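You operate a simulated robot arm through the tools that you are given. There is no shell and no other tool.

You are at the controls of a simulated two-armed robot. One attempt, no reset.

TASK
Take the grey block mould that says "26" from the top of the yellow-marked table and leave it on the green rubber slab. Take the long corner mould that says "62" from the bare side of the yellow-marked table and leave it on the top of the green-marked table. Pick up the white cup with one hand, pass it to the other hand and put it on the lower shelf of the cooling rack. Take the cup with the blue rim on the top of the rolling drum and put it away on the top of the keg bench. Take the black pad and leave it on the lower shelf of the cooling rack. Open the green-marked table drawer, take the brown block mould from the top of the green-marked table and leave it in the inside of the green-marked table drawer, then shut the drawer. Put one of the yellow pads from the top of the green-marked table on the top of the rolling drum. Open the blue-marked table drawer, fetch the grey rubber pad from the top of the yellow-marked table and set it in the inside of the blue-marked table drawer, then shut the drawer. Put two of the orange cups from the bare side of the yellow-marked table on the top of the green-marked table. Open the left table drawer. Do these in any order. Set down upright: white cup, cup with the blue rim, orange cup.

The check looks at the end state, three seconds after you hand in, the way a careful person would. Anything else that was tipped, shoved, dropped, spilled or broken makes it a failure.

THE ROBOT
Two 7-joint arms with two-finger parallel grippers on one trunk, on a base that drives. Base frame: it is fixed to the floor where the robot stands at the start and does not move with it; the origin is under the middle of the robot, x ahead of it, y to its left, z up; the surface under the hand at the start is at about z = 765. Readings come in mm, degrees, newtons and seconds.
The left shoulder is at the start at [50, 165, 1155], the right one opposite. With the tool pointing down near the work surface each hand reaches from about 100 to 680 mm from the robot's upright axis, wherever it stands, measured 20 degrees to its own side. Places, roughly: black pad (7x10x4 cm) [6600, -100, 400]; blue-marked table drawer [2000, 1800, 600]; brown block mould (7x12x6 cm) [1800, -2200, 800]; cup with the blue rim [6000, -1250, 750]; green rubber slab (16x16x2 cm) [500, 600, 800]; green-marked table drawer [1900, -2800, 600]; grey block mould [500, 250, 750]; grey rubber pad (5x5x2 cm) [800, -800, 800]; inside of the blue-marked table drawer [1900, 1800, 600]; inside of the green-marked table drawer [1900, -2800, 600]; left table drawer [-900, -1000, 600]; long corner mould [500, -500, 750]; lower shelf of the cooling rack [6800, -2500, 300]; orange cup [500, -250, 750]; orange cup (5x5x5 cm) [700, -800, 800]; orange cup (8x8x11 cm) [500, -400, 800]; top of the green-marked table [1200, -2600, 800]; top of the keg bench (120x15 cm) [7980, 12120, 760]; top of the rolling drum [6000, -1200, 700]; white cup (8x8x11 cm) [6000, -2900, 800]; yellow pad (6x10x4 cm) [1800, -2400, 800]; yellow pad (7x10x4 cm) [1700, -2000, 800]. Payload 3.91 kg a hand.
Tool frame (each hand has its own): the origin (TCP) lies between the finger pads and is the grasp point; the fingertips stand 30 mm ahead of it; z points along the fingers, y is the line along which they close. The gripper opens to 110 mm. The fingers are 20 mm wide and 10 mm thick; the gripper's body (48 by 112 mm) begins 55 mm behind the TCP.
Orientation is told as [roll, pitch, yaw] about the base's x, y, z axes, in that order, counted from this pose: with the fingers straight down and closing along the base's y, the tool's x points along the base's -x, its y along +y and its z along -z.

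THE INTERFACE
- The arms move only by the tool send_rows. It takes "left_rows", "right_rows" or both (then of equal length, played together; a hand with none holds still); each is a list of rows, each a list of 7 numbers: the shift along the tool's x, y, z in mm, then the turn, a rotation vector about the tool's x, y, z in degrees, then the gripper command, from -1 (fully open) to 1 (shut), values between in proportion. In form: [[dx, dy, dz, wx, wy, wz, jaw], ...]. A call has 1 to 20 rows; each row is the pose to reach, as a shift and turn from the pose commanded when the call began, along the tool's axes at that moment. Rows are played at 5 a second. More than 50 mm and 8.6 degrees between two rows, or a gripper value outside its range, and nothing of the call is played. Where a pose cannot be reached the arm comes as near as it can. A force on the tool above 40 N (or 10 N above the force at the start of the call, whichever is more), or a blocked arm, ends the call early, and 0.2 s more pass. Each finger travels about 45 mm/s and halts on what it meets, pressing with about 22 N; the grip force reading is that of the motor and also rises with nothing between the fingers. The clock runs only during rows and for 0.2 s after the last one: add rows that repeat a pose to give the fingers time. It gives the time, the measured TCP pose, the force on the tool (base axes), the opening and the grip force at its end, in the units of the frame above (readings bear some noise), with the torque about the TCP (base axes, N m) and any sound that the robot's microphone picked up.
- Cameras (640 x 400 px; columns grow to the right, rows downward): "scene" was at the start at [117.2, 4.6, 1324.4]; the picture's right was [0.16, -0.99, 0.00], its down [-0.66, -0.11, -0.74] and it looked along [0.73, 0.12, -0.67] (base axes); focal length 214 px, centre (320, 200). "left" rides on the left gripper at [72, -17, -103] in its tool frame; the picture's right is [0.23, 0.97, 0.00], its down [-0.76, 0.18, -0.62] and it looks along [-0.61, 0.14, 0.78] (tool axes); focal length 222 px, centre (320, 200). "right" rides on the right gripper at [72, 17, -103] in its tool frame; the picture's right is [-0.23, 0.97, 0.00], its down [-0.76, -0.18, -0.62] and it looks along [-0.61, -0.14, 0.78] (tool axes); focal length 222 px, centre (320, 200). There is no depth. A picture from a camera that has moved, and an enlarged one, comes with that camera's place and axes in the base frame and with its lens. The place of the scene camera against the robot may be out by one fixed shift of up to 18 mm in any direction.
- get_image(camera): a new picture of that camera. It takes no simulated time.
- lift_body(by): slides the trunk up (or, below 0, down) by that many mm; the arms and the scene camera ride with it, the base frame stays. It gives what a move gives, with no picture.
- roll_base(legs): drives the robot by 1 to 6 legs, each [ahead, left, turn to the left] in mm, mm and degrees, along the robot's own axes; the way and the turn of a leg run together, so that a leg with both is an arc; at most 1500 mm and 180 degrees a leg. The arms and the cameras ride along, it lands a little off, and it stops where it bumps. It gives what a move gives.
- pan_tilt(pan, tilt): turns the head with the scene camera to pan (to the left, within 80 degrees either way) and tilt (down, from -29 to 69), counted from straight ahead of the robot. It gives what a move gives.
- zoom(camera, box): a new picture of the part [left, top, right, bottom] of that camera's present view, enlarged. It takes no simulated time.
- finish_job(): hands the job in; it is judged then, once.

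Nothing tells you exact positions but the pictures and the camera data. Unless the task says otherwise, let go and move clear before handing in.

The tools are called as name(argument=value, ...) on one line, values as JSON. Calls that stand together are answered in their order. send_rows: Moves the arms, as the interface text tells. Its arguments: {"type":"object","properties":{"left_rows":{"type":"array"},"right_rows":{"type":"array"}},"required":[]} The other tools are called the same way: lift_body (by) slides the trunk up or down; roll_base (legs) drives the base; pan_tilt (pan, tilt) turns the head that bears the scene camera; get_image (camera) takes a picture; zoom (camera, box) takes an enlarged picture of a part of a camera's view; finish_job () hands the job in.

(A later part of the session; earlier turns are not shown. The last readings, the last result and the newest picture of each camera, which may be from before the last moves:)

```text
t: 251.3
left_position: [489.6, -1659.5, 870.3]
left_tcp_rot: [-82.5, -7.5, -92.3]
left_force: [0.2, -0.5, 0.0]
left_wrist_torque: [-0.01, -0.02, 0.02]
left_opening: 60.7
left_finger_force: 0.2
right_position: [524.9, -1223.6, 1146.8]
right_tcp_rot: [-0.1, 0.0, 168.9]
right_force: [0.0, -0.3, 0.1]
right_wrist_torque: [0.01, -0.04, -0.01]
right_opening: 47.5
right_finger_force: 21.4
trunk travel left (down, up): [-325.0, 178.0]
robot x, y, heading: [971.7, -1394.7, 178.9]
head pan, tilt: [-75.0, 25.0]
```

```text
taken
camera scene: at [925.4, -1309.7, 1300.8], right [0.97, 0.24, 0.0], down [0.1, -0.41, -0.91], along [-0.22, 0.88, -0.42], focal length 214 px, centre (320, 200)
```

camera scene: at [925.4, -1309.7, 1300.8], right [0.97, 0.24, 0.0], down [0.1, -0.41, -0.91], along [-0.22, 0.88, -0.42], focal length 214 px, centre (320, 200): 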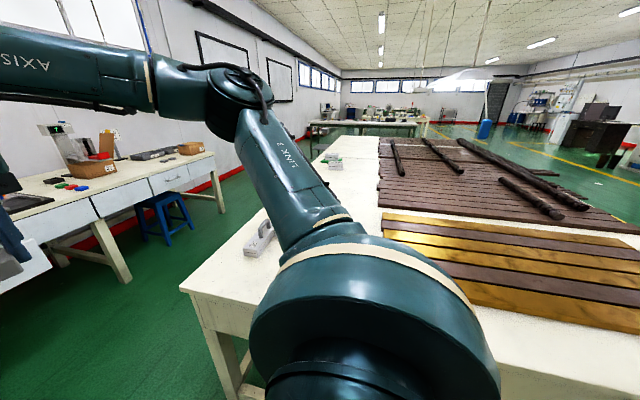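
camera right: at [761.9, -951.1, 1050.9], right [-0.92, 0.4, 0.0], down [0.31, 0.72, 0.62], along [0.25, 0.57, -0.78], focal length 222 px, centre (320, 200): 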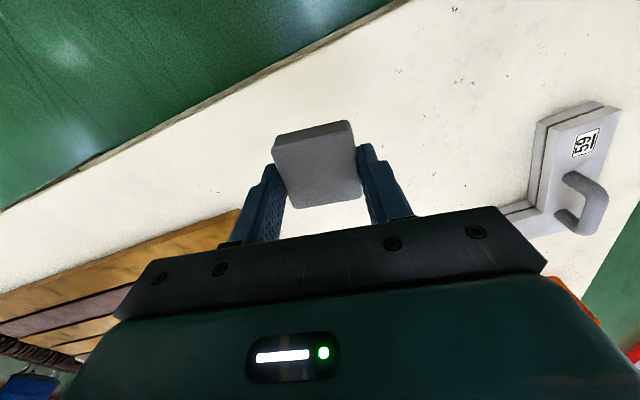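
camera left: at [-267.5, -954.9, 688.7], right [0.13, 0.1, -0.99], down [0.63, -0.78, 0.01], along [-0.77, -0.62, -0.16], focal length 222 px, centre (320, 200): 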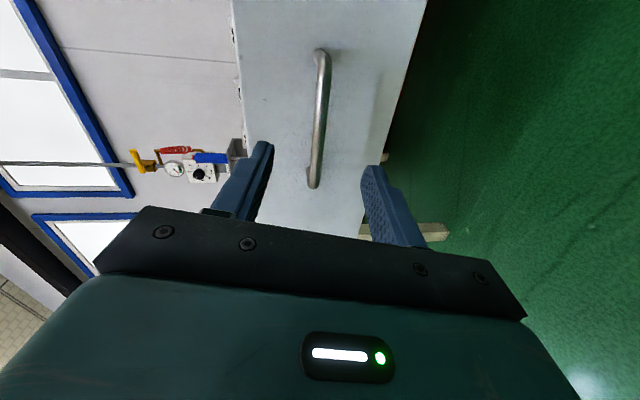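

The lamp is beyond my arms' reach now. I continue backward to x ≈ 2650.

roll_base(legs=[[-850, 0, 0.9], [-850, 0, 0]])

pan_tilt(pan=-60, tilt=20)

get_image(camera="scene")

pan_tilt(pan=0, tilt=20)

get_image(camera="scene")

pan_tilt(pan=50, tilt=25)

get_image(camera="scene")

```text
t: 260.0
left_position: [2210.7, -1670.4, 870.0]
left_tcp_rot: [-82.5, -7.5, -91.1]
left_force: [0.2, 0.4, 0.4]
left_wrist_torque: [0.01, -0.01, 0.04]
left_opening: 60.5
left_finger_force: 0.0
right_position: [2236.4, -1233.3, 1147.4]
right_tcp_rot: [0.0, 0.1, 170.3]
right_force: [0.3, -0.9, -0.8]
right_wrist_torque: [-0.02, 0.0, -0.03]
right_opening: 47.5
right_finger_force: 21.8
trunk travel left (down, up): [-325.0, 178.0]
robot x, y, heading: [2684.5, -1394.5, -179.8]
head pan, tilt: [-75.0, 25.0]
```

```text
t: 260.7
left_position: [2211.4, -1670.8, 870.0]
left_tcp_rot: [-82.5, -7.5, -91.1]
left_force: [0.4, 0.5, -0.3]
left_wrist_torque: [0.04, -0.01, 0.01]
left_opening: 60.5
left_finger_force: 0.1
right_position: [2236.5, -1233.1, 1146.5]
right_tcp_rot: [0.0, 0.1, 170.3]
right_force: [0.5, 0.5, -0.7]
right_wrist_torque: [0.02, 0.04, 0.01]
right_opening: 47.7
right_finger_force: 22.6
trunk travel left (down, up): [-325.0, 178.0]
robot x, y, heading: [2685.2, -1389.8, -179.5]
head pan, tilt: [-60.0, 20.0]
```

```text
taken
camera scene: at [2615.5, -1321.3, 1308.9], right [0.86, 0.51, 0.0], down [0.17, -0.3, -0.94], along [-0.48, 0.81, -0.34], focal length 214 px, centre (320, 200)
```

scene: 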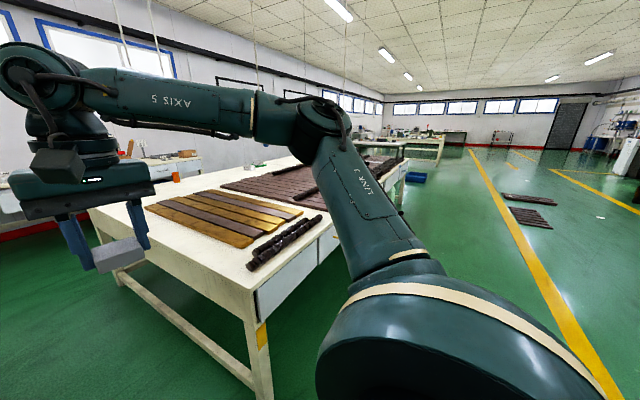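

```text
t: 262.0
left_position: [2212.2, -1671.6, 868.9]
left_tcp_rot: [-82.5, -7.5, -91.2]
left_force: [0.1, 0.3, 0.1]
left_wrist_torque: [-0.01, -0.01, 0.0]
left_opening: 60.3
left_finger_force: 0.1
right_position: [2237.3, -1233.2, 1147.6]
right_tcp_rot: [0.0, 0.1, 170.2]
right_force: [-0.1, 0.0, -0.1]
right_wrist_torque: [0.04, 0.0, -0.01]
right_opening: 47.6
right_finger_force: 22.6
trunk travel left (down, up): [-325.0, 178.0]
robot x, y, heading: [2687.3, -1391.8, -179.5]
head pan, tilt: [0.0, 20.0]
```

```text
taken
camera scene: at [2569.6, -1402.3, 1308.9], right [-0.01, 1.0, 0.0], down [0.34, 0.0, -0.94], along [-0.94, -0.01, -0.34], focal length 214 px, centre (320, 200)
```

scene: 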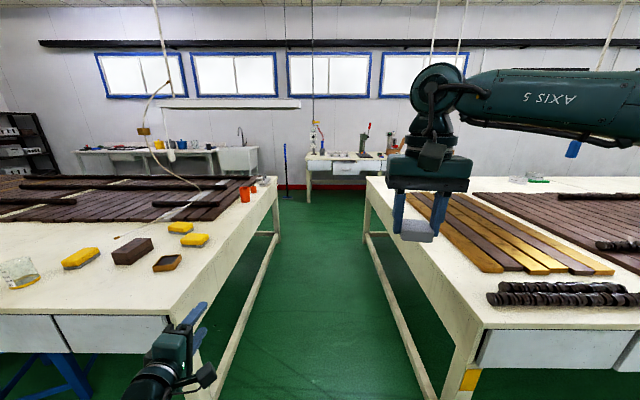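

```text
t: 263.2
left_position: [2210.4, -1670.8, 868.6]
left_tcp_rot: [-82.4, -7.6, -91.1]
left_force: [0.6, -0.5, -0.5]
left_wrist_torque: [0.03, -0.01, 0.02]
left_opening: 60.5
left_finger_force: 0.1
right_position: [2236.8, -1234.0, 1148.5]
right_tcp_rot: [-0.1, 0.1, 170.2]
right_force: [-0.2, -0.8, -0.8]
right_wrist_torque: [0.04, -0.05, 0.0]
right_opening: 47.5
right_finger_force: 21.8
trunk travel left (down, up): [-325.0, 178.0]
robot x, y, heading: [2684.7, -1393.6, -179.6]
head pan, tilt: [50.0, 25.0]
```

```text
taken
camera scene: at [2604.0, -1472.7, 1300.8], right [-0.77, 0.64, 0.0], down [0.27, 0.33, -0.91], along [-0.58, -0.7, -0.42], focal length 214 px, centre (320, 200)
```

scene: 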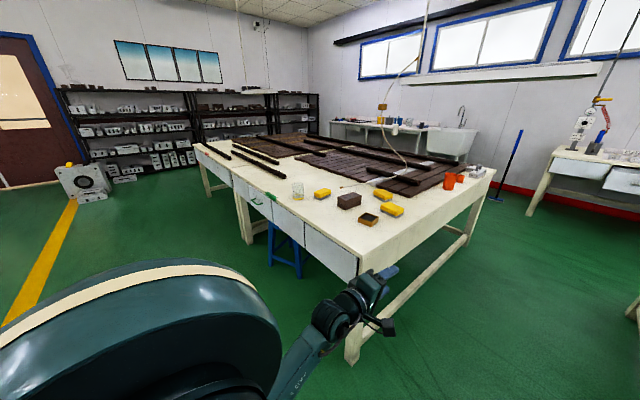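

I see the far side: the green-marked drawer with a blue stool before it, and the tables' drawer fronts at x ≈ 2130. I back off 150 mm more and slide right along the row toward the blue-marked table.

roll_base(legs=[[-150, 0, 0], [0, -1400, 0]])

pan_tilt(pan=-45, tilt=25)

get_image(camera="scene")

```text
t: 276.5
left_position: [2356.5, -282.2, 869.5]
left_tcp_rot: [-82.6, -7.4, -91.8]
left_force: [0.0, 0.0, -0.5]
left_wrist_torque: [0.01, -0.02, 0.01]
left_opening: 60.6
left_finger_force: 0.0
right_position: [2385.8, 154.8, 1146.6]
right_tcp_rot: [0.0, 0.0, 169.6]
right_force: [-0.8, 0.6, -1.3]
right_wrist_torque: [0.0, 0.0, -0.01]
right_opening: 47.4
right_finger_force: 22.1
trunk travel left (down, up): [-325.0, 178.0]
robot x, y, heading: [2832.4, -7.7, 180.1]
head pan, tilt: [50.0, 25.0]
```

```text
t: 278.2
left_position: [2355.2, -280.9, 869.1]
left_tcp_rot: [-82.4, -7.5, -91.8]
left_force: [0.2, -0.3, -0.2]
left_wrist_torque: [0.01, 0.0, -0.03]
left_opening: 60.6
left_finger_force: 0.1
right_position: [2386.3, 155.6, 1146.8]
right_tcp_rot: [0.1, 0.0, 169.6]
right_force: [0.1, 0.7, -0.1]
right_wrist_torque: [0.0, -0.01, 0.0]
right_opening: 47.4
right_finger_force: 21.9
trunk travel left (down, up): [-325.0, 178.0]
robot x, y, heading: [2835.4, -8.8, 179.6]
head pan, tilt: [-45.0, 25.0]
```

```text
taken
camera scene: at [2745.4, 48.6, 1300.8], right [0.71, 0.7, 0.0], down [0.3, -0.3, -0.91], along [-0.64, 0.64, -0.42], focal length 214 px, centre (320, 200)
```

scene: 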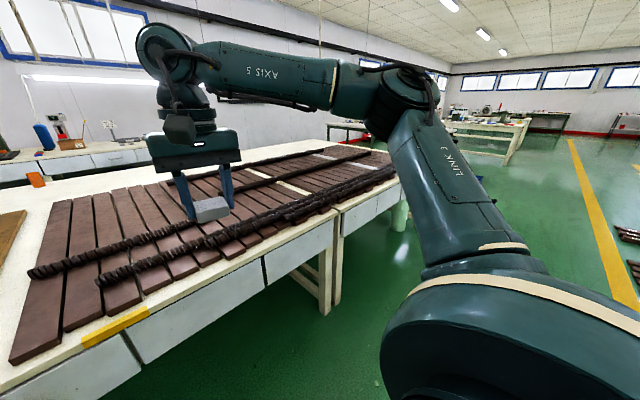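

roll_base(legs=[[0, -1300, 0.3]])

pan_tilt(pan=-30, tilt=30)

get_image(camera="scene")

pan_tilt(pan=10, tilt=30)

get_image(camera="scene")

```text
t: 289.9
left_position: [2349.6, 1013.9, 869.1]
left_tcp_rot: [-82.4, -7.6, -90.0]
left_force: [0.7, 0.3, 0.6]
left_wrist_torque: [-0.02, 0.01, 0.01]
left_opening: 60.7
left_finger_force: 0.0
right_position: [2366.3, 1450.7, 1147.2]
right_tcp_rot: [0.0, 0.1, 171.5]
right_force: [0.1, 0.4, -0.5]
right_wrist_torque: [-0.02, 0.02, 0.02]
right_opening: 47.8
right_finger_force: 22.4
trunk travel left (down, up): [-325.0, 178.0]
robot x, y, heading: [2822.8, 1299.9, -178.6]
head pan, tilt: [-45.0, 25.0]
```

```text
t: 290.7
left_position: [2349.2, 1014.0, 870.2]
left_tcp_rot: [-82.5, -7.5, -90.0]
left_force: [-0.3, -0.3, -0.5]
left_wrist_torque: [0.0, -0.03, 0.0]
left_opening: 60.4
left_finger_force: 0.1
right_position: [2365.5, 1451.7, 1147.5]
right_tcp_rot: [0.0, 0.0, 171.4]
right_force: [0.2, -0.4, -0.9]
right_wrist_torque: [-0.05, -0.02, 0.01]
right_opening: 47.7
right_finger_force: 22.2
trunk travel left (down, up): [-325.0, 178.0]
robot x, y, heading: [2822.6, 1301.0, -178.5]
head pan, tilt: [-30.0, 30.0]
```

```text
taken
camera scene: at [2715.9, 1335.0, 1292.9], right [0.48, 0.88, 0.0], down [0.44, -0.24, -0.87], along [-0.76, 0.41, -0.5], focal length 214 px, centre (320, 200)
```

scene: 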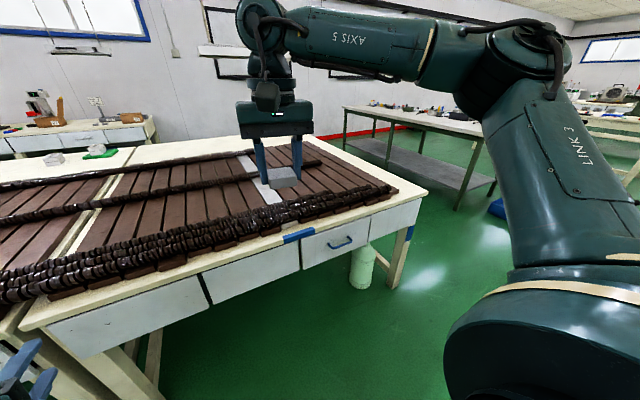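

```text
t: 291.8
left_position: [2348.3, 1013.5, 869.3]
left_tcp_rot: [-82.5, -7.5, -90.0]
left_force: [-0.2, -0.3, -0.4]
left_wrist_torque: [0.04, -0.01, 0.0]
left_opening: 60.5
left_finger_force: 0.0
right_position: [2366.2, 1451.6, 1146.8]
right_tcp_rot: [0.1, 0.0, 171.4]
right_force: [-0.1, 0.3, -1.1]
right_wrist_torque: [0.01, 0.0, 0.02]
right_opening: 47.5
right_finger_force: 22.3
trunk travel left (down, up): [-325.0, 178.0]
robot x, y, heading: [2818.1, 1300.7, -178.7]
head pan, tilt: [10.0, 30.0]
```

```text
taken
camera scene: at [2706.7, 1273.8, 1292.8], right [-0.2, 0.98, 0.0], down [0.49, 0.1, -0.87], along [-0.85, -0.17, -0.5], focal length 214 px, centre (320, 200)
```

scene: 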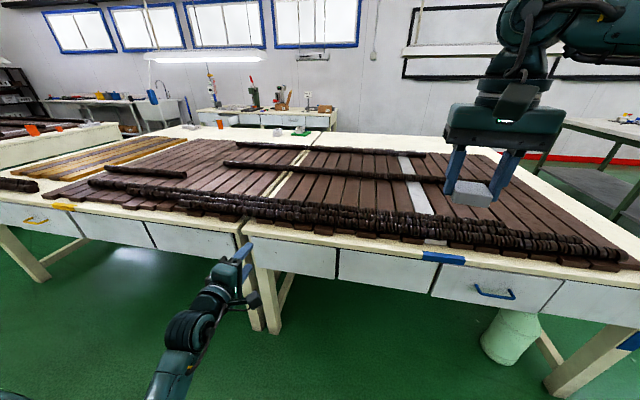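

The blue handle is near [2140, 1745, 657]. I line up so it lies ahead-left, then lower the trunk as before.

roll_base(legs=[[0, -720, -1.4]])

lift_body(by=-200)

get_image(camera="left")

get_image(camera="scene")

```text
t: 298.5
left_position: [2330.8, 1743.8, 868.6]
left_tcp_rot: [-82.5, -7.6, -90.9]
left_force: [-0.6, 0.2, -0.6]
left_wrist_torque: [-0.01, 0.01, 0.04]
left_opening: 60.5
left_finger_force: 0.1
right_position: [2354.3, 2180.0, 1147.0]
right_tcp_rot: [0.0, 0.0, 170.5]
right_force: [-0.3, 0.1, -0.3]
right_wrist_torque: [0.01, 0.0, -0.04]
right_opening: 47.6
right_finger_force: 22.4
trunk travel left (down, up): [-325.0, 178.0]
robot x, y, heading: [2805.3, 2024.8, -179.4]
head pan, tilt: [10.0, 30.0]
```

```text
t: 300.7
left_position: [2331.1, 1744.3, 669.2]
left_tcp_rot: [-82.5, -7.5, -90.8]
left_force: [-0.7, -0.7, 0.9]
left_wrist_torque: [0.02, 0.0, 0.01]
left_opening: 60.8
left_finger_force: 0.1
right_position: [2354.5, 2180.2, 947.9]
right_tcp_rot: [0.0, 0.1, 170.6]
right_force: [-0.9, -0.2, -0.6]
right_wrist_torque: [0.01, -0.01, 0.01]
right_opening: 47.6
right_finger_force: 22.3
trunk travel left (down, up): [-125.0, 378.0]
robot x, y, heading: [2803.1, 2022.9, -179.2]
head pan, tilt: [10.0, 30.0]
```

```text
taken
camera left: at [2433.2, 1816.3, 688.5], right [0.13, 0.1, -0.99], down [0.63, -0.78, 0.01], along [-0.77, -0.62, -0.16], focal length 222 px, centre (320, 200)
```

left: 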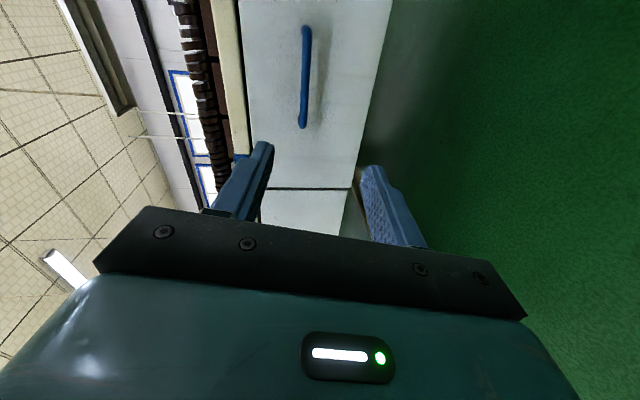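

```text
taken
camera scene: at [2692.2, 1997.4, 1092.9], right [-0.19, 0.98, 0.0], down [0.49, 0.09, -0.87], along [-0.85, -0.16, -0.5], focal length 214 px, centre (320, 200)
```

scene: 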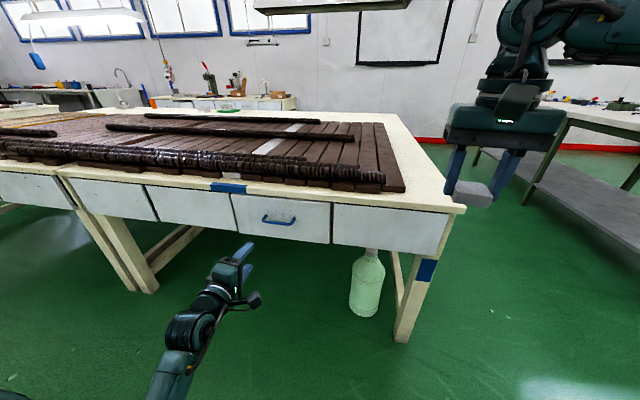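

send_rows(left_rows=[[2, -3, 33, 0, 0, 0, -0.09], [4, -5, 66, 0, 0, 0, -0.09], [6, -8, 99, 0, 0, 0, -0.09], [8, -11, 131, 0, 0, 0, -0.09], [8, -11, 131, 0, 0, 0, -0.09]])

get_image(camera="left")

```text
t: 302.1
left_position: [2223.2, 1741.8, 621.0]
left_tcp_rot: [-76.3, -9.8, -91.7]
left_force: [0.3, -0.2, 0.4]
left_wrist_torque: [-0.02, -0.01, -0.01]
left_opening: 59.8
left_finger_force: 0.0
right_position: [2359.9, 2184.0, 960.7]
right_tcp_rot: [0.5, -0.5, 170.6]
right_force: [0.4, 0.9, -0.7]
right_wrist_torque: [-0.02, 0.01, 0.01]
right_opening: 47.5
right_finger_force: 22.3
trunk travel left (down, up): [-125.0, 378.0]
robot x, y, heading: [2807.8, 2023.2, -179.2]
head pan, tilt: [10.0, 30.0]
stopped in row 5 (left hand): the arm was blocked; the commanded pose is now the measured one
```

```text
taken
camera left: at [2322.2, 1817.0, 647.5], right [0.23, 0.06, -0.97], down [0.63, -0.77, 0.11], along [-0.74, -0.63, -0.21], focal length 222 px, centre (320, 200)
```

left: 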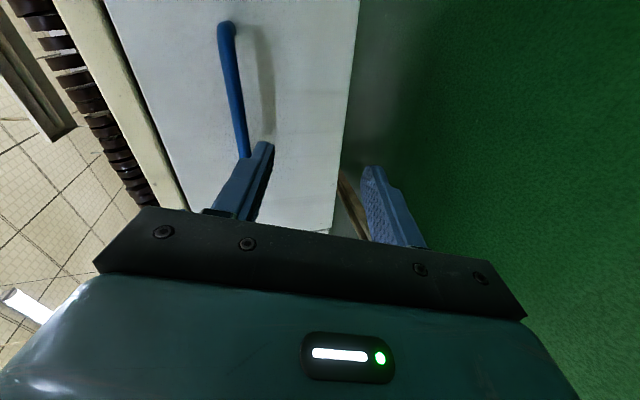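

The arm was blocked again, low near the base. I look at it before moving.

pan_tilt(pan=40, tilt=60)

get_image(camera="scene")

get_image(camera="right")

```text
t: 303.0
left_position: [2222.4, 1743.1, 619.8]
left_tcp_rot: [-76.3, -9.9, -91.8]
left_force: [0.0, 0.5, 0.7]
left_wrist_torque: [-0.03, -0.01, 0.0]
left_opening: 59.7
left_finger_force: 0.0
right_position: [2359.2, 2185.3, 961.0]
right_tcp_rot: [0.6, -0.4, 170.7]
right_force: [-0.3, 0.2, -0.1]
right_wrist_torque: [0.0, 0.04, 0.01]
right_opening: 47.3
right_finger_force: 21.9
trunk travel left (down, up): [-125.0, 378.0]
robot x, y, heading: [2805.0, 2023.3, -179.2]
head pan, tilt: [40.0, 60.0]
```

```text
taken
camera scene: at [2736.4, 1976.3, 1062.6], right [-0.65, 0.76, 0.0], down [0.65, 0.56, -0.51], along [-0.39, -0.33, -0.86], focal length 214 px, centre (320, 200)
```

scene: 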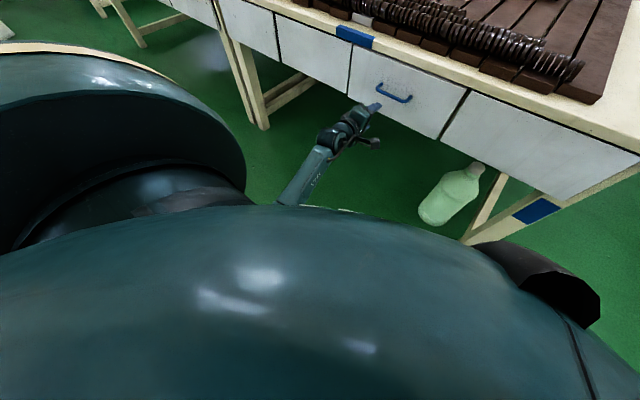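

```text
taken
camera right: at [2428.0, 2157.0, 1064.5], right [-0.38, -0.92, 0.01], down [-0.72, 0.3, 0.63], along [-0.58, 0.23, -0.78], focal length 222 px, centre (320, 200)
```

right: 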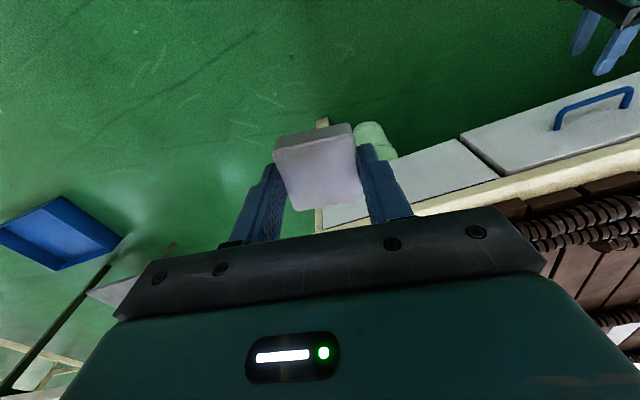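

The elbow seems to press on the base when the trunk is this low. I raise the trunk by 100 mm, pull the hand back and re-align it.

lift_body(by=100)

send_rows(left_rows=[[0, 0, -15, 2, 0, 0, -0.09], [0, 0, -30, 4, 0, -1, -0.09], [0, 0, -30, 6.5, 0, -2.5, -0.09], [0, 0, -30, 6.5, 0, -2.5, -0.09]])

get_image(camera="left")

```text
t: 304.4
left_position: [2219.9, 1740.9, 709.0]
left_tcp_rot: [-76.8, -9.5, -91.6]
left_force: [0.0, -0.5, 1.1]
left_wrist_torque: [0.01, -0.01, 0.03]
left_opening: 60.1
left_finger_force: 0.1
right_position: [2354.2, 2179.0, 1047.7]
right_tcp_rot: [0.0, 0.0, 170.6]
right_force: [-0.8, 0.0, 0.2]
right_wrist_torque: [0.01, 0.0, 0.0]
right_opening: 47.4
right_finger_force: 22.2
trunk travel left (down, up): [-225.0, 278.0]
robot x, y, heading: [2806.8, 2024.0, -179.3]
head pan, tilt: [40.0, 60.0]
```

```text
t: 305.4
left_position: [2249.3, 1740.3, 716.1]
left_tcp_rot: [-83.2, -7.1, -91.1]
left_force: [0.3, 0.1, -0.4]
left_wrist_torque: [-0.03, 0.01, 0.01]
left_opening: 60.0
left_finger_force: 0.0
right_position: [2354.3, 2180.4, 1046.8]
right_tcp_rot: [0.0, 0.0, 170.7]
right_force: [-0.2, 0.2, -1.3]
right_wrist_torque: [-0.02, 0.04, -0.04]
right_opening: 47.4
right_finger_force: 22.0
trunk travel left (down, up): [-225.0, 278.0]
robot x, y, heading: [2804.1, 2023.6, -179.2]
head pan, tilt: [40.0, 60.0]
```

```text
taken
camera left: at [2352.6, 1813.1, 735.2], right [0.12, 0.1, -0.99], down [0.62, -0.78, -0.01], along [-0.77, -0.62, -0.16], focal length 222 px, centre (320, 200)
```

left: 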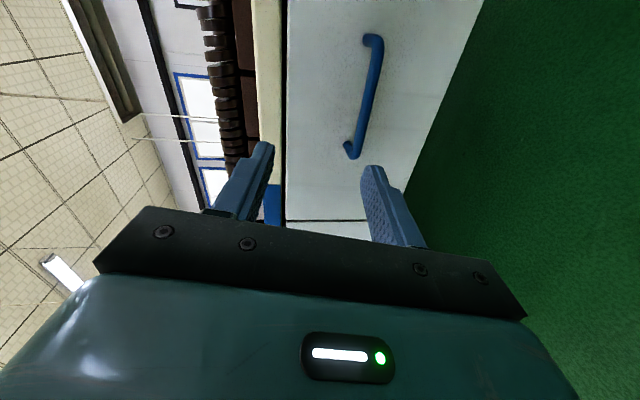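

send_rows(left_rows=[[10, 15, 7, 0, 0, 0, -0.09], [20, 30, 14, 0, 0, 0, -0.09], [30, 45, 22, 0, 0, 0, -0.09], [30, 45, 22, 0, 0, 0, -0.09]])

get_image(camera="left")

```text
t: 306.4
left_position: [2233.7, 1765.9, 665.7]
left_tcp_rot: [-83.3, -7.1, -91.1]
left_force: [0.0, -0.3, 0.0]
left_wrist_torque: [0.0, 0.02, 0.02]
left_opening: 59.8
left_finger_force: 0.0
right_position: [2354.2, 2179.4, 1048.5]
right_tcp_rot: [0.0, 0.1, 170.6]
right_force: [0.7, 0.8, 0.2]
right_wrist_torque: [0.0, 0.02, 0.02]
right_opening: 47.6
right_finger_force: 21.8
trunk travel left (down, up): [-225.0, 278.0]
robot x, y, heading: [2805.5, 2024.0, -179.2]
head pan, tilt: [40.0, 60.0]
```

```text
taken
camera left: at [2336.5, 1838.3, 683.8], right [0.12, 0.1, -0.99], down [0.62, -0.78, -0.01], along [-0.77, -0.62, -0.16], focal length 222 px, centre (320, 200)
```

left: 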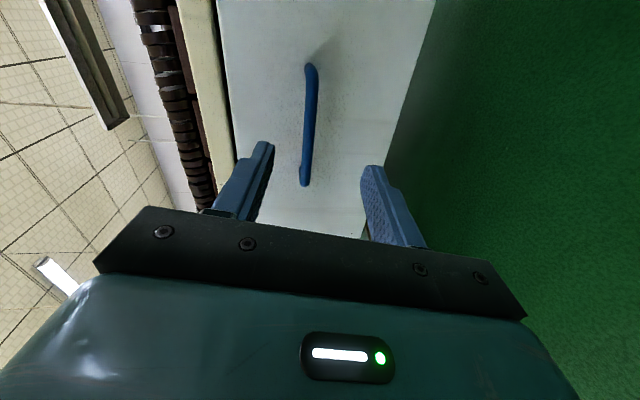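

send_rows(left_rows=[[0, -2, 20, 0, 0, 0, -0.09], [1, -4, 40, 0, 0, 0, -0.09], [2, -6, 55, 0, 0, 0, -0.09], [2, -7, 68, 0, 0, 0, -0.09], [2, -7, 68, 0, 0, 0, -0.09]])

get_image(camera="left")

pan_tilt(pan=20, tilt=45)

get_image(camera="scene")

```text
t: 307.6
left_position: [2164.9, 1769.1, 666.0]
left_tcp_rot: [-83.2, -7.0, -91.1]
left_force: [-0.3, -0.4, -0.1]
left_wrist_torque: [0.01, 0.01, -0.02]
left_opening: 60.0
left_finger_force: 0.0
right_position: [2353.3, 2180.7, 1047.2]
right_tcp_rot: [0.0, 0.0, 170.5]
right_force: [-0.4, -0.4, 0.3]
right_wrist_torque: [-0.01, -0.01, 0.02]
right_opening: 47.5
right_finger_force: 22.2
trunk travel left (down, up): [-225.0, 278.0]
robot x, y, heading: [2802.3, 2022.9, -179.2]
head pan, tilt: [40.0, 60.0]
```

```text
taken
camera left: at [2268.2, 1842.0, 683.7], right [0.12, 0.1, -0.99], down [0.62, -0.78, -0.01], along [-0.77, -0.62, -0.16], focal length 222 px, centre (320, 200)
```

left: 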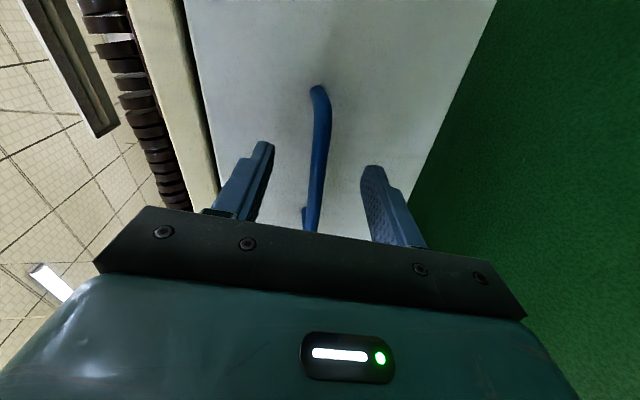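

```text
t: 308.4
left_position: [2165.0, 1769.6, 665.9]
left_tcp_rot: [-83.2, -7.1, -91.3]
left_force: [0.5, -0.7, -0.2]
left_wrist_torque: [0.02, 0.0, -0.01]
left_opening: 60.1
left_finger_force: 0.0
right_position: [2352.7, 2178.9, 1047.4]
right_tcp_rot: [0.0, 0.0, 170.7]
right_force: [-0.1, 0.0, 0.1]
right_wrist_torque: [0.01, -0.02, -0.02]
right_opening: 47.3
right_finger_force: 21.7
trunk travel left (down, up): [-225.0, 278.0]
robot x, y, heading: [2803.6, 2023.8, -179.2]
head pan, tilt: [20.0, 45.0]
```

```text
taken
camera scene: at [2705.0, 1985.4, 1170.2], right [-0.35, 0.93, 0.0], down [0.66, 0.25, -0.71], along [-0.66, -0.25, -0.71], focal length 214 px, centre (320, 200)
```

scene: 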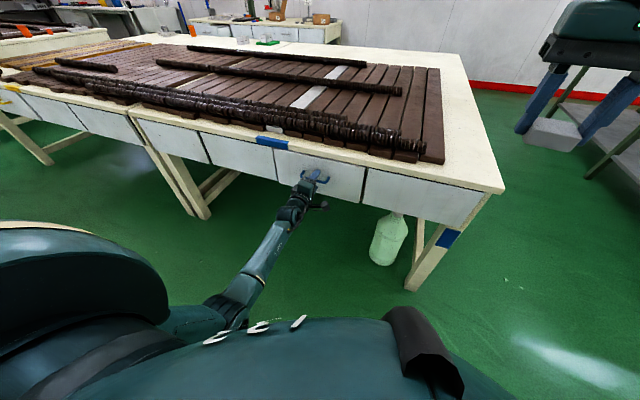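

The handle lies between the fingers. I close and then pull by driving backward.

send_rows(left_rows=[[0, 0, 3, 0, 0, 0, 0.3], [0, 0, 3, 0, 0, 0, 0.6], [0, 0, 3, 0, 0, 0, 1], [0, 0, 3, 0, 0, 0, 1], [0, 0, 3, 0, 0, 0, 1], [0, 0, 3, 0, 0, 0, 1]])

roll_base(legs=[[-150, 0, 0]])

get_image(camera="scene")

```text
t: 309.8
left_position: [2162.6, 1770.5, 666.0]
left_tcp_rot: [-83.4, -6.9, -91.0]
left_force: [-0.4, 1.2, 3.8]
left_wrist_torque: [1.05, 0.02, 0.0]
left_opening: 11.4
left_finger_force: 44.9
right_position: [2354.0, 2180.0, 1046.5]
right_tcp_rot: [0.0, -0.1, 170.5]
right_force: [0.5, 0.0, -0.9]
right_wrist_torque: [0.04, 0.01, -0.02]
right_opening: 47.6
right_finger_force: 21.7
trunk travel left (down, up): [-225.0, 278.0]
robot x, y, heading: [2804.8, 2023.9, -179.3]
head pan, tilt: [20.0, 45.0]
```

```text
t: 311.2
left_position: [2312.5, 1769.7, 666.0]
left_tcp_rot: [-83.4, -7.2, -91.0]
left_force: [-0.3, -9.4, 7.8]
left_wrist_torque: [0.95, 0.03, 0.28]
left_opening: 11.8
left_finger_force: 45.1
right_position: [2505.8, 2180.2, 1047.8]
right_tcp_rot: [0.0, 0.0, 170.6]
right_force: [-1.3, 0.1, -0.4]
right_wrist_torque: [-0.05, 0.02, -0.02]
right_opening: 47.5
right_finger_force: 22.0
trunk travel left (down, up): [-225.0, 278.0]
robot x, y, heading: [2954.3, 2024.6, -179.2]
head pan, tilt: [20.0, 45.0]
```

```text
taken
camera scene: at [2856.3, 1986.9, 1170.3], right [-0.35, 0.94, 0.0], down [0.66, 0.25, -0.71], along [-0.66, -0.25, -0.71], focal length 214 px, centre (320, 200)
```

scene: 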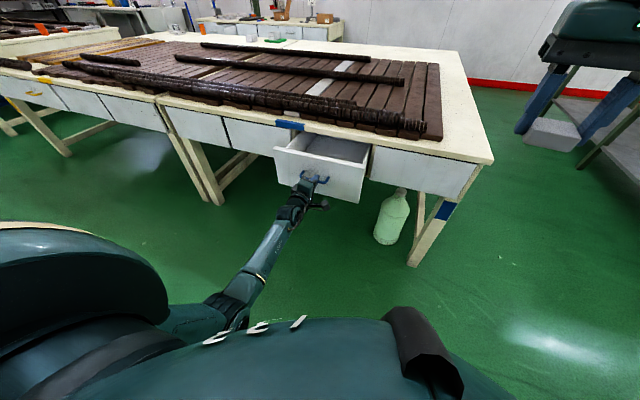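

roll_base(legs=[[-110, 0, 0]])

send_rows(left_rows=[[0, 0, 0, 0, 0, 0, 0.5], [0, 0, 0, 0, 0, 0, 0.1], [0, 0, 0, 0, 0, 0, -0.1], [0, 0, 0, 0, 0, 0, -0.1], [0, 0, 0, 0, 0, 0, -0.1], [0, 0, -20, 0, 0, 0, -0.1], [0, 0, -45, 0, 0, 0, -0.1], [0, 0, -70, 0, 0, 0, -0.1]])

get_image(camera="scene")

get_image(camera="left")

```text
t: 312.4
left_position: [2421.0, 1769.6, 666.5]
left_tcp_rot: [-83.5, -7.1, -90.7]
left_force: [0.4, -6.9, 2.6]
left_wrist_torque: [0.95, 0.01, 0.23]
left_opening: 12.0
left_finger_force: 45.0
right_position: [2613.8, 2183.6, 1048.0]
right_tcp_rot: [0.0, 0.0, 170.7]
right_force: [0.5, -0.1, -0.1]
right_wrist_torque: [0.01, -0.01, 0.0]
right_opening: 47.0
right_finger_force: 22.2
trunk travel left (down, up): [-225.0, 278.0]
robot x, y, heading: [3063.0, 2026.4, -179.1]
head pan, tilt: [20.0, 45.0]
```

```text
t: 314.2
left_position: [2492.3, 1769.1, 676.3]
left_tcp_rot: [-83.5, -7.3, -90.9]
left_force: [0.0, -0.4, -0.1]
left_wrist_torque: [0.01, -0.01, -0.01]
left_opening: 60.8
left_finger_force: 0.0
right_position: [2613.2, 2182.9, 1047.8]
right_tcp_rot: [0.0, 0.0, 170.7]
right_force: [-0.4, 0.0, 0.0]
right_wrist_torque: [-0.01, 0.01, -0.02]
right_opening: 47.7
right_finger_force: 22.0
trunk travel left (down, up): [-225.0, 278.0]
robot x, y, heading: [3064.6, 2025.6, -179.4]
head pan, tilt: [20.0, 45.0]
```

```text
taken
camera scene: at [2964.6, 1988.7, 1170.3], right [-0.36, 0.93, 0.0], down [0.66, 0.25, -0.71], along [-0.66, -0.25, -0.71], focal length 214 px, centre (320, 200)
```

scene: 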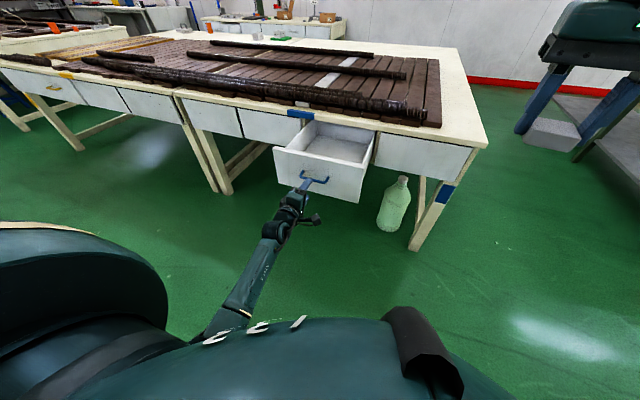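

```text
taken
camera left: at [2595.0, 1841.8, 694.3], right [0.11, 0.1, -0.99], down [0.63, -0.78, -0.01], along [-0.77, -0.62, -0.15], focal length 222 px, centre (320, 200)
```

left: 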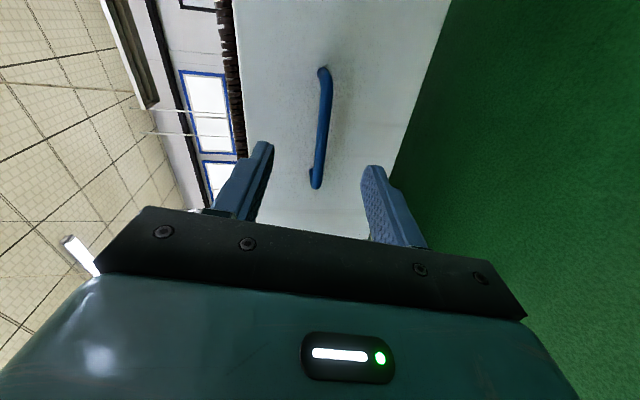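

The drawer is open by about 260 mm and empty. I raise and draw back the left hand, then bring the right hand with the grey pad over the drawer.

send_rows(left_rows=[[-4, -31, -17, 0, 0, 0, -0.1], [-9, -62, -35, 0, 0, 0, -0.1], [-13, -93, -52, 0, 0, 0, -0.1], [-17, -124, -70, 0, 0, 0, -0.1], [-22, -155, -87, 0, 0, 0, -0.1], [-26, -186, -105, 0, 0, 0, -0.1]])

roll_base(legs=[[0, 420, 0]])

pan_tilt(pan=-5, tilt=40)

get_image(camera="scene")

```text
t: 315.5
left_position: [2578.1, 1736.1, 814.5]
left_tcp_rot: [-77.0, -18.1, -92.8]
left_force: [0.0, -1.2, -0.4]
left_wrist_torque: [-0.02, -0.01, -0.04]
left_opening: 60.6
left_finger_force: 0.1
right_position: [2613.0, 2182.8, 1048.2]
right_tcp_rot: [0.1, 0.0, 170.5]
right_force: [1.0, 1.2, -0.7]
right_wrist_torque: [-0.01, 0.03, 0.01]
right_opening: 47.6
right_finger_force: 22.8
trunk travel left (down, up): [-225.0, 278.0]
robot x, y, heading: [3065.3, 2025.6, -179.1]
head pan, tilt: [20.0, 45.0]
stopped in row 6 (left hand): the arm was blocked; the commanded pose is now the measured one
```

```text
t: 319.6
left_position: [2583.8, 1328.5, 814.0]
left_tcp_rot: [-77.1, -18.3, -92.9]
left_force: [-0.5, 0.1, 0.1]
left_wrist_torque: [0.01, 0.01, 0.01]
left_opening: 60.6
left_finger_force: 0.1
right_position: [2618.6, 1776.2, 1048.0]
right_tcp_rot: [0.0, 0.0, 170.4]
right_force: [-0.4, -0.1, -0.4]
right_wrist_torque: [-0.03, 0.01, 0.0]
right_opening: 47.5
right_finger_force: 21.8
trunk travel left (down, up): [-225.0, 278.0]
robot x, y, heading: [3069.2, 1621.5, -179.2]
head pan, tilt: [20.0, 45.0]
```

```text
t: 320.5
left_position: [2584.1, 1328.6, 814.8]
left_tcp_rot: [-77.0, -18.2, -92.9]
left_force: [0.0, 0.6, 0.0]
left_wrist_torque: [0.03, -0.01, 0.0]
left_opening: 60.4
left_finger_force: 0.1
right_position: [2617.9, 1776.4, 1047.4]
right_tcp_rot: [0.0, 0.1, 170.5]
right_force: [0.6, 0.1, -1.1]
right_wrist_torque: [0.01, 0.03, -0.01]
right_opening: 47.4
right_finger_force: 22.2
trunk travel left (down, up): [-225.0, 278.0]
robot x, y, heading: [3064.5, 1613.9, -179.2]
head pan, tilt: [-5.0, 40.0]
```

```text
taken
camera scene: at [2961.2, 1616.7, 1177.7], right [0.07, 1.0, 0.0], down [0.64, -0.05, -0.77], along [-0.76, 0.06, -0.64], focal length 214 px, centre (320, 200)
```

scene: 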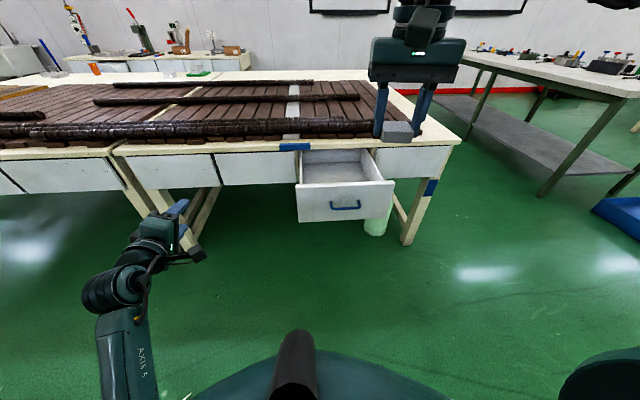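

The left arm stays as it is (clear of things). I drive forward 310 mm so that the right hand comes over the open drawer.

roll_base(legs=[[310, 0, -0.8]])

get_image(camera="right")

get_image(camera="scene")

```text
t: 322.6
left_position: [2269.4, 1336.2, 815.0]
left_tcp_rot: [-77.1, -18.2, -93.9]
left_force: [-0.3, 0.0, 0.3]
left_wrist_torque: [-0.02, -0.01, -0.02]
left_opening: 60.5
left_finger_force: 0.0
right_position: [2311.4, 1784.3, 1046.4]
right_tcp_rot: [0.0, 0.0, 169.5]
right_force: [0.7, 0.1, -0.5]
right_wrist_torque: [-0.01, -0.01, -0.01]
right_opening: 47.4
right_finger_force: 22.0
trunk travel left (down, up): [-225.0, 278.0]
robot x, y, heading: [2758.0, 1619.1, 179.9]
head pan, tilt: [-5.0, 40.0]
```

```text
taken
camera right: at [2378.6, 1753.3, 1151.6], right [-0.4, -0.92, 0.0], down [-0.72, 0.31, 0.62], along [-0.57, 0.25, -0.78], focal length 222 px, centre (320, 200)
```

right: 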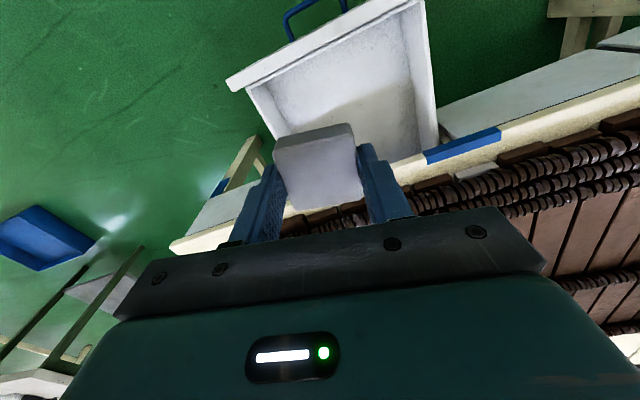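

```text
taken
camera scene: at [2650.8, 1617.7, 1177.7], right [0.09, 1.0, 0.0], down [0.64, -0.06, -0.77], along [-0.76, 0.07, -0.64], focal length 214 px, centre (320, 200)
```

scene: 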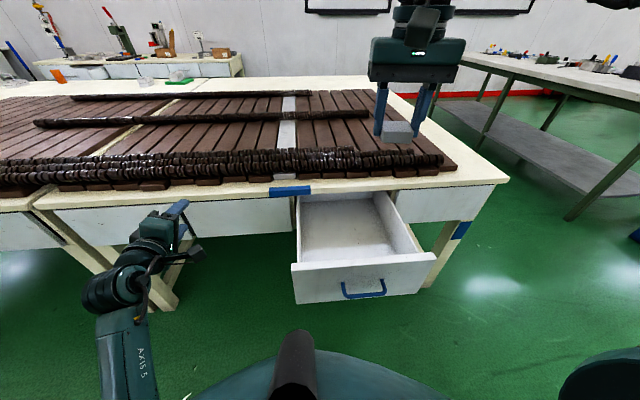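

I centre the right hand over the drawer, lower the trunk by 100 mm, then lower the pad into the drawer.

send_rows(right_rows=[[-18, 7, 0, 0, 0, 0, 1], [-36, 15, 0, 0, 0, 0, 1], [-53, 22, 0, 0, 0, 0, 1], [-53, 22, 0, 0, 0, 0, 1]])

lift_body(by=-100)

send_rows(right_rows=[[0, 0, 40, 0, 0, 0, 1], [0, 0, 80, 0, 0, 0, 1], [0, 0, 120, 0, 0, 0, 1], [0, 0, 160, 0, 0, 0, 1], [0, 0, 200, 0, 0, 0, 1], [0, 0, 200, 0, 0, 0, 1]])

get_image(camera="right")

get_image(camera="scene")

```text
t: 323.6
left_position: [2268.2, 1335.9, 814.0]
left_tcp_rot: [-77.1, -18.2, -94.0]
left_force: [0.1, -0.8, -0.2]
left_wrist_torque: [0.01, 0.02, -0.02]
left_opening: 60.5
left_finger_force: 0.1
right_position: [2276.2, 1800.2, 1043.9]
right_tcp_rot: [0.1, 0.1, 169.5]
right_force: [0.0, 0.2, -0.9]
right_wrist_torque: [-0.04, 0.04, 0.0]
right_opening: 47.5
right_finger_force: 21.8
right hand out of reach, approached as far as the arm can: row 1, 2, 3, 4
trunk travel left (down, up): [-225.0, 278.0]
robot x, y, heading: [2757.9, 1620.2, 179.8]
head pan, tilt: [-5.0, 40.0]
```

```text
t: 325.1
left_position: [2266.6, 1340.5, 808.9]
left_tcp_rot: [-77.1, -18.0, -94.3]
left_force: [0.0, 0.1, 0.3]
left_wrist_torque: [-0.03, 0.01, 0.04]
left_opening: 60.5
left_finger_force: 0.1
right_position: [2276.3, 1798.8, 1039.0]
right_tcp_rot: [0.2, -0.1, 169.6]
right_force: [-1.2, 0.9, -0.4]
right_wrist_torque: [-0.02, -0.01, -0.01]
right_opening: 47.4
right_finger_force: 22.2
trunk travel left (down, up): [-210.0, 293.0]
robot x, y, heading: [2758.3, 1619.5, 179.6]
head pan, tilt: [-5.0, 40.0]
stopped: the arm was blocked; the commanded pose is now the measured one
```

```text
t: 326.5
left_position: [2266.7, 1338.2, 809.7]
left_tcp_rot: [-77.0, -18.2, -94.0]
left_force: [-0.2, 0.1, -0.1]
left_wrist_torque: [-0.01, 0.02, -0.02]
left_opening: 60.5
left_finger_force: 0.0
right_position: [2274.6, 1799.5, 841.0]
right_tcp_rot: [0.0, 0.0, 169.5]
right_force: [0.4, -0.6, -0.7]
right_wrist_torque: [0.02, -0.01, 0.0]
right_opening: 47.3
right_finger_force: 21.8
trunk travel left (down, up): [-210.0, 293.0]
robot x, y, heading: [2758.1, 1618.4, 179.9]
head pan, tilt: [-5.0, 40.0]
```

```text
taken
camera right: at [2342.1, 1769.0, 944.5], right [-0.4, -0.92, 0.0], down [-0.72, 0.31, 0.62], along [-0.57, 0.25, -0.78], focal length 222 px, centre (320, 200)
```

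right: 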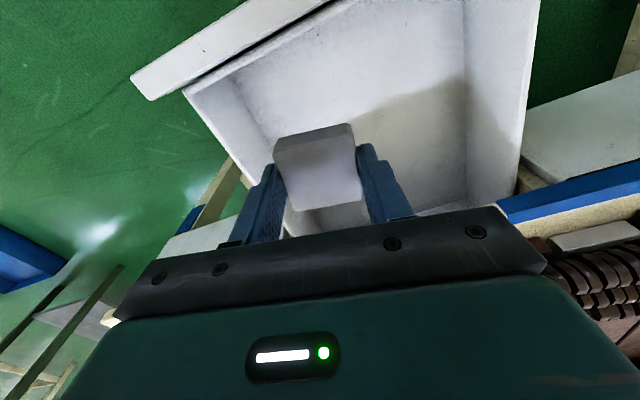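

```text
taken
camera scene: at [2650.8, 1617.7, 1172.0], right [0.09, 1.0, 0.0], down [0.64, -0.06, -0.77], along [-0.76, 0.07, -0.64], focal length 214 px, centre (320, 200)
```

scene: 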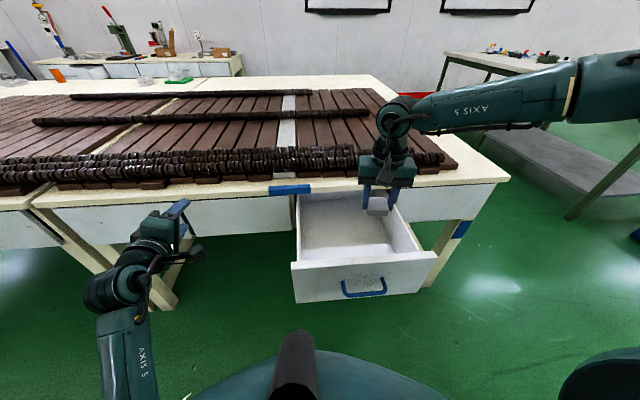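

send_rows(right_rows=[[1, 5, 35, 0, 0, 0, 1], [2, 10, 70, 0, 0, 0, 1], [3, 15, 105, 0, 0, 0, 1], [3, 15, 135, 0, 0, 0, 1], [3, 15, 135, 0, 0, 0, 1]])

get_image(camera="right")

zoom(camera="scene", box=[270, 120, 470, 320])

```text
t: 327.7
left_position: [2267.0, 1338.9, 809.6]
left_tcp_rot: [-77.1, -18.2, -93.9]
left_force: [-0.4, 0.7, 0.1]
left_wrist_torque: [0.0, -0.02, 0.02]
left_opening: 60.5
left_finger_force: 0.0
right_position: [2304.0, 1816.4, 733.5]
right_tcp_rot: [0.1, 0.0, 169.5]
right_force: [0.0, 0.1, -0.5]
right_wrist_torque: [0.0, -0.02, 0.01]
right_opening: 47.6
right_finger_force: 21.8
right hand out of reach, approached as far as the arm can: row 2, 3, 4, 5
trunk travel left (down, up): [-210.0, 293.0]
robot x, y, heading: [2761.0, 1620.0, 179.6]
head pan, tilt: [-5.0, 40.0]
```

```text
taken
camera right: at [2371.6, 1785.6, 837.2], right [-0.4, -0.92, 0.0], down [-0.72, 0.31, 0.62], along [-0.57, 0.25, -0.78], focal length 222 px, centre (320, 200)
```

right: 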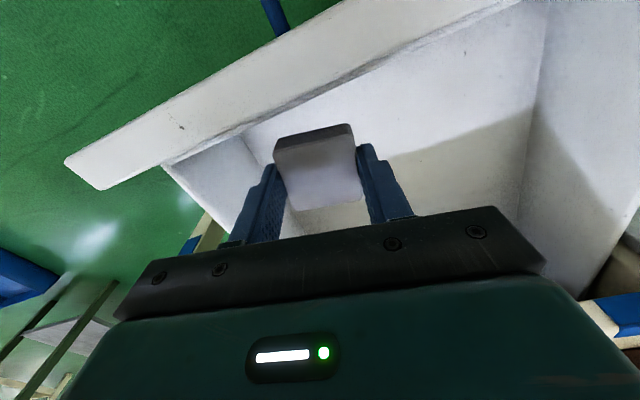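

```text
2.00 times, centred on (370, 220) of scene
camera zoom: at [2650.9, 1617.7, 1172.0], right [0.09, 1.0, 0.0], down [0.64, -0.06, -0.77], along [-0.76, 0.07, -0.64], focal length 429 px, centre (220, 160)
```

zoom: 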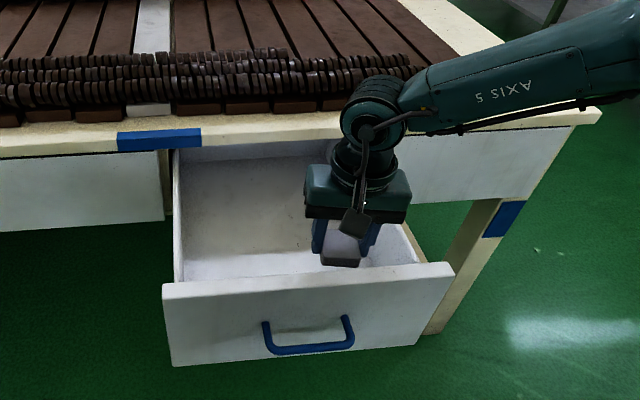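

The right hand's reach ends at z ≈ 733; the trunk must go lower, which the left elbow hinders. I lower the left hand first to free its elbow, then lower the trunk.

send_rows(right_rows=[[0, 0, -20, 0, 0, 0, 1], [0, 0, -50, 0, 0, 0, 1], [0, 0, -80, 0, 0, 0, 1], [0, 0, -80, 0, 0, 0, 1]], left_rows=[[7, 22, 5, 2, 0, -3, -0.1], [14, 43, 10, 4, 0, -6, -0.1], [22, 65, 15, 6, 0, -9, -0.1], [22, 65, 15, 6, 0, -11, -0.1]])

lift_body(by=-70)

get_image(camera="scene")

```text
t: 328.5
left_position: [2233.8, 1352.8, 821.1]
left_tcp_rot: [-92.3, -5.5, -90.7]
left_force: [-0.2, 0.2, 0.3]
left_wrist_torque: [0.0, 0.01, 0.02]
left_opening: 60.6
left_finger_force: 0.1
right_position: [2305.0, 1817.3, 798.8]
right_tcp_rot: [0.0, 0.1, 169.5]
right_force: [-0.4, -0.7, -0.7]
right_wrist_torque: [0.04, 0.04, 0.02]
right_opening: 47.4
right_finger_force: 22.0
trunk travel left (down, up): [-210.0, 293.0]
robot x, y, heading: [2757.7, 1617.1, 179.6]
head pan, tilt: [-5.0, 40.0]
stopped in row 3 (left hand): the arm was blocked; the commanded pose is now the measured one
```

```text
t: 329.8
left_position: [2233.6, 1354.5, 821.8]
left_tcp_rot: [-92.4, -5.2, -90.7]
left_force: [0.3, 0.2, 0.4]
left_wrist_torque: [0.0, 0.0, -0.03]
left_opening: 60.7
left_finger_force: 0.1
right_position: [2303.8, 1816.2, 800.1]
right_tcp_rot: [0.1, 0.0, 169.5]
right_force: [-0.3, 0.5, -0.8]
right_wrist_torque: [-0.01, 0.02, 0.0]
right_opening: 47.6
right_finger_force: 22.0
trunk travel left (down, up): [-209.0, 294.0]
robot x, y, heading: [2756.2, 1620.6, 180.0]
head pan, tilt: [-5.0, 40.0]
stopped: the arm was blocked; the commanded pose is now the measured one
```

```text
taken
camera scene: at [2651.6, 1617.6, 1171.4], right [0.09, 1.0, 0.0], down [0.64, -0.06, -0.77], along [-0.76, 0.07, -0.64], focal length 214 px, centre (320, 200)
```

scene: 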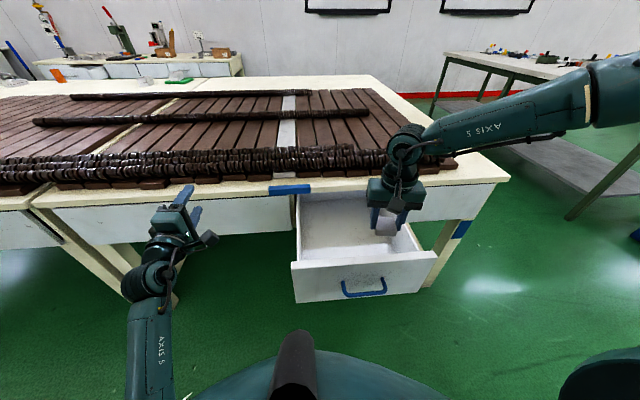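

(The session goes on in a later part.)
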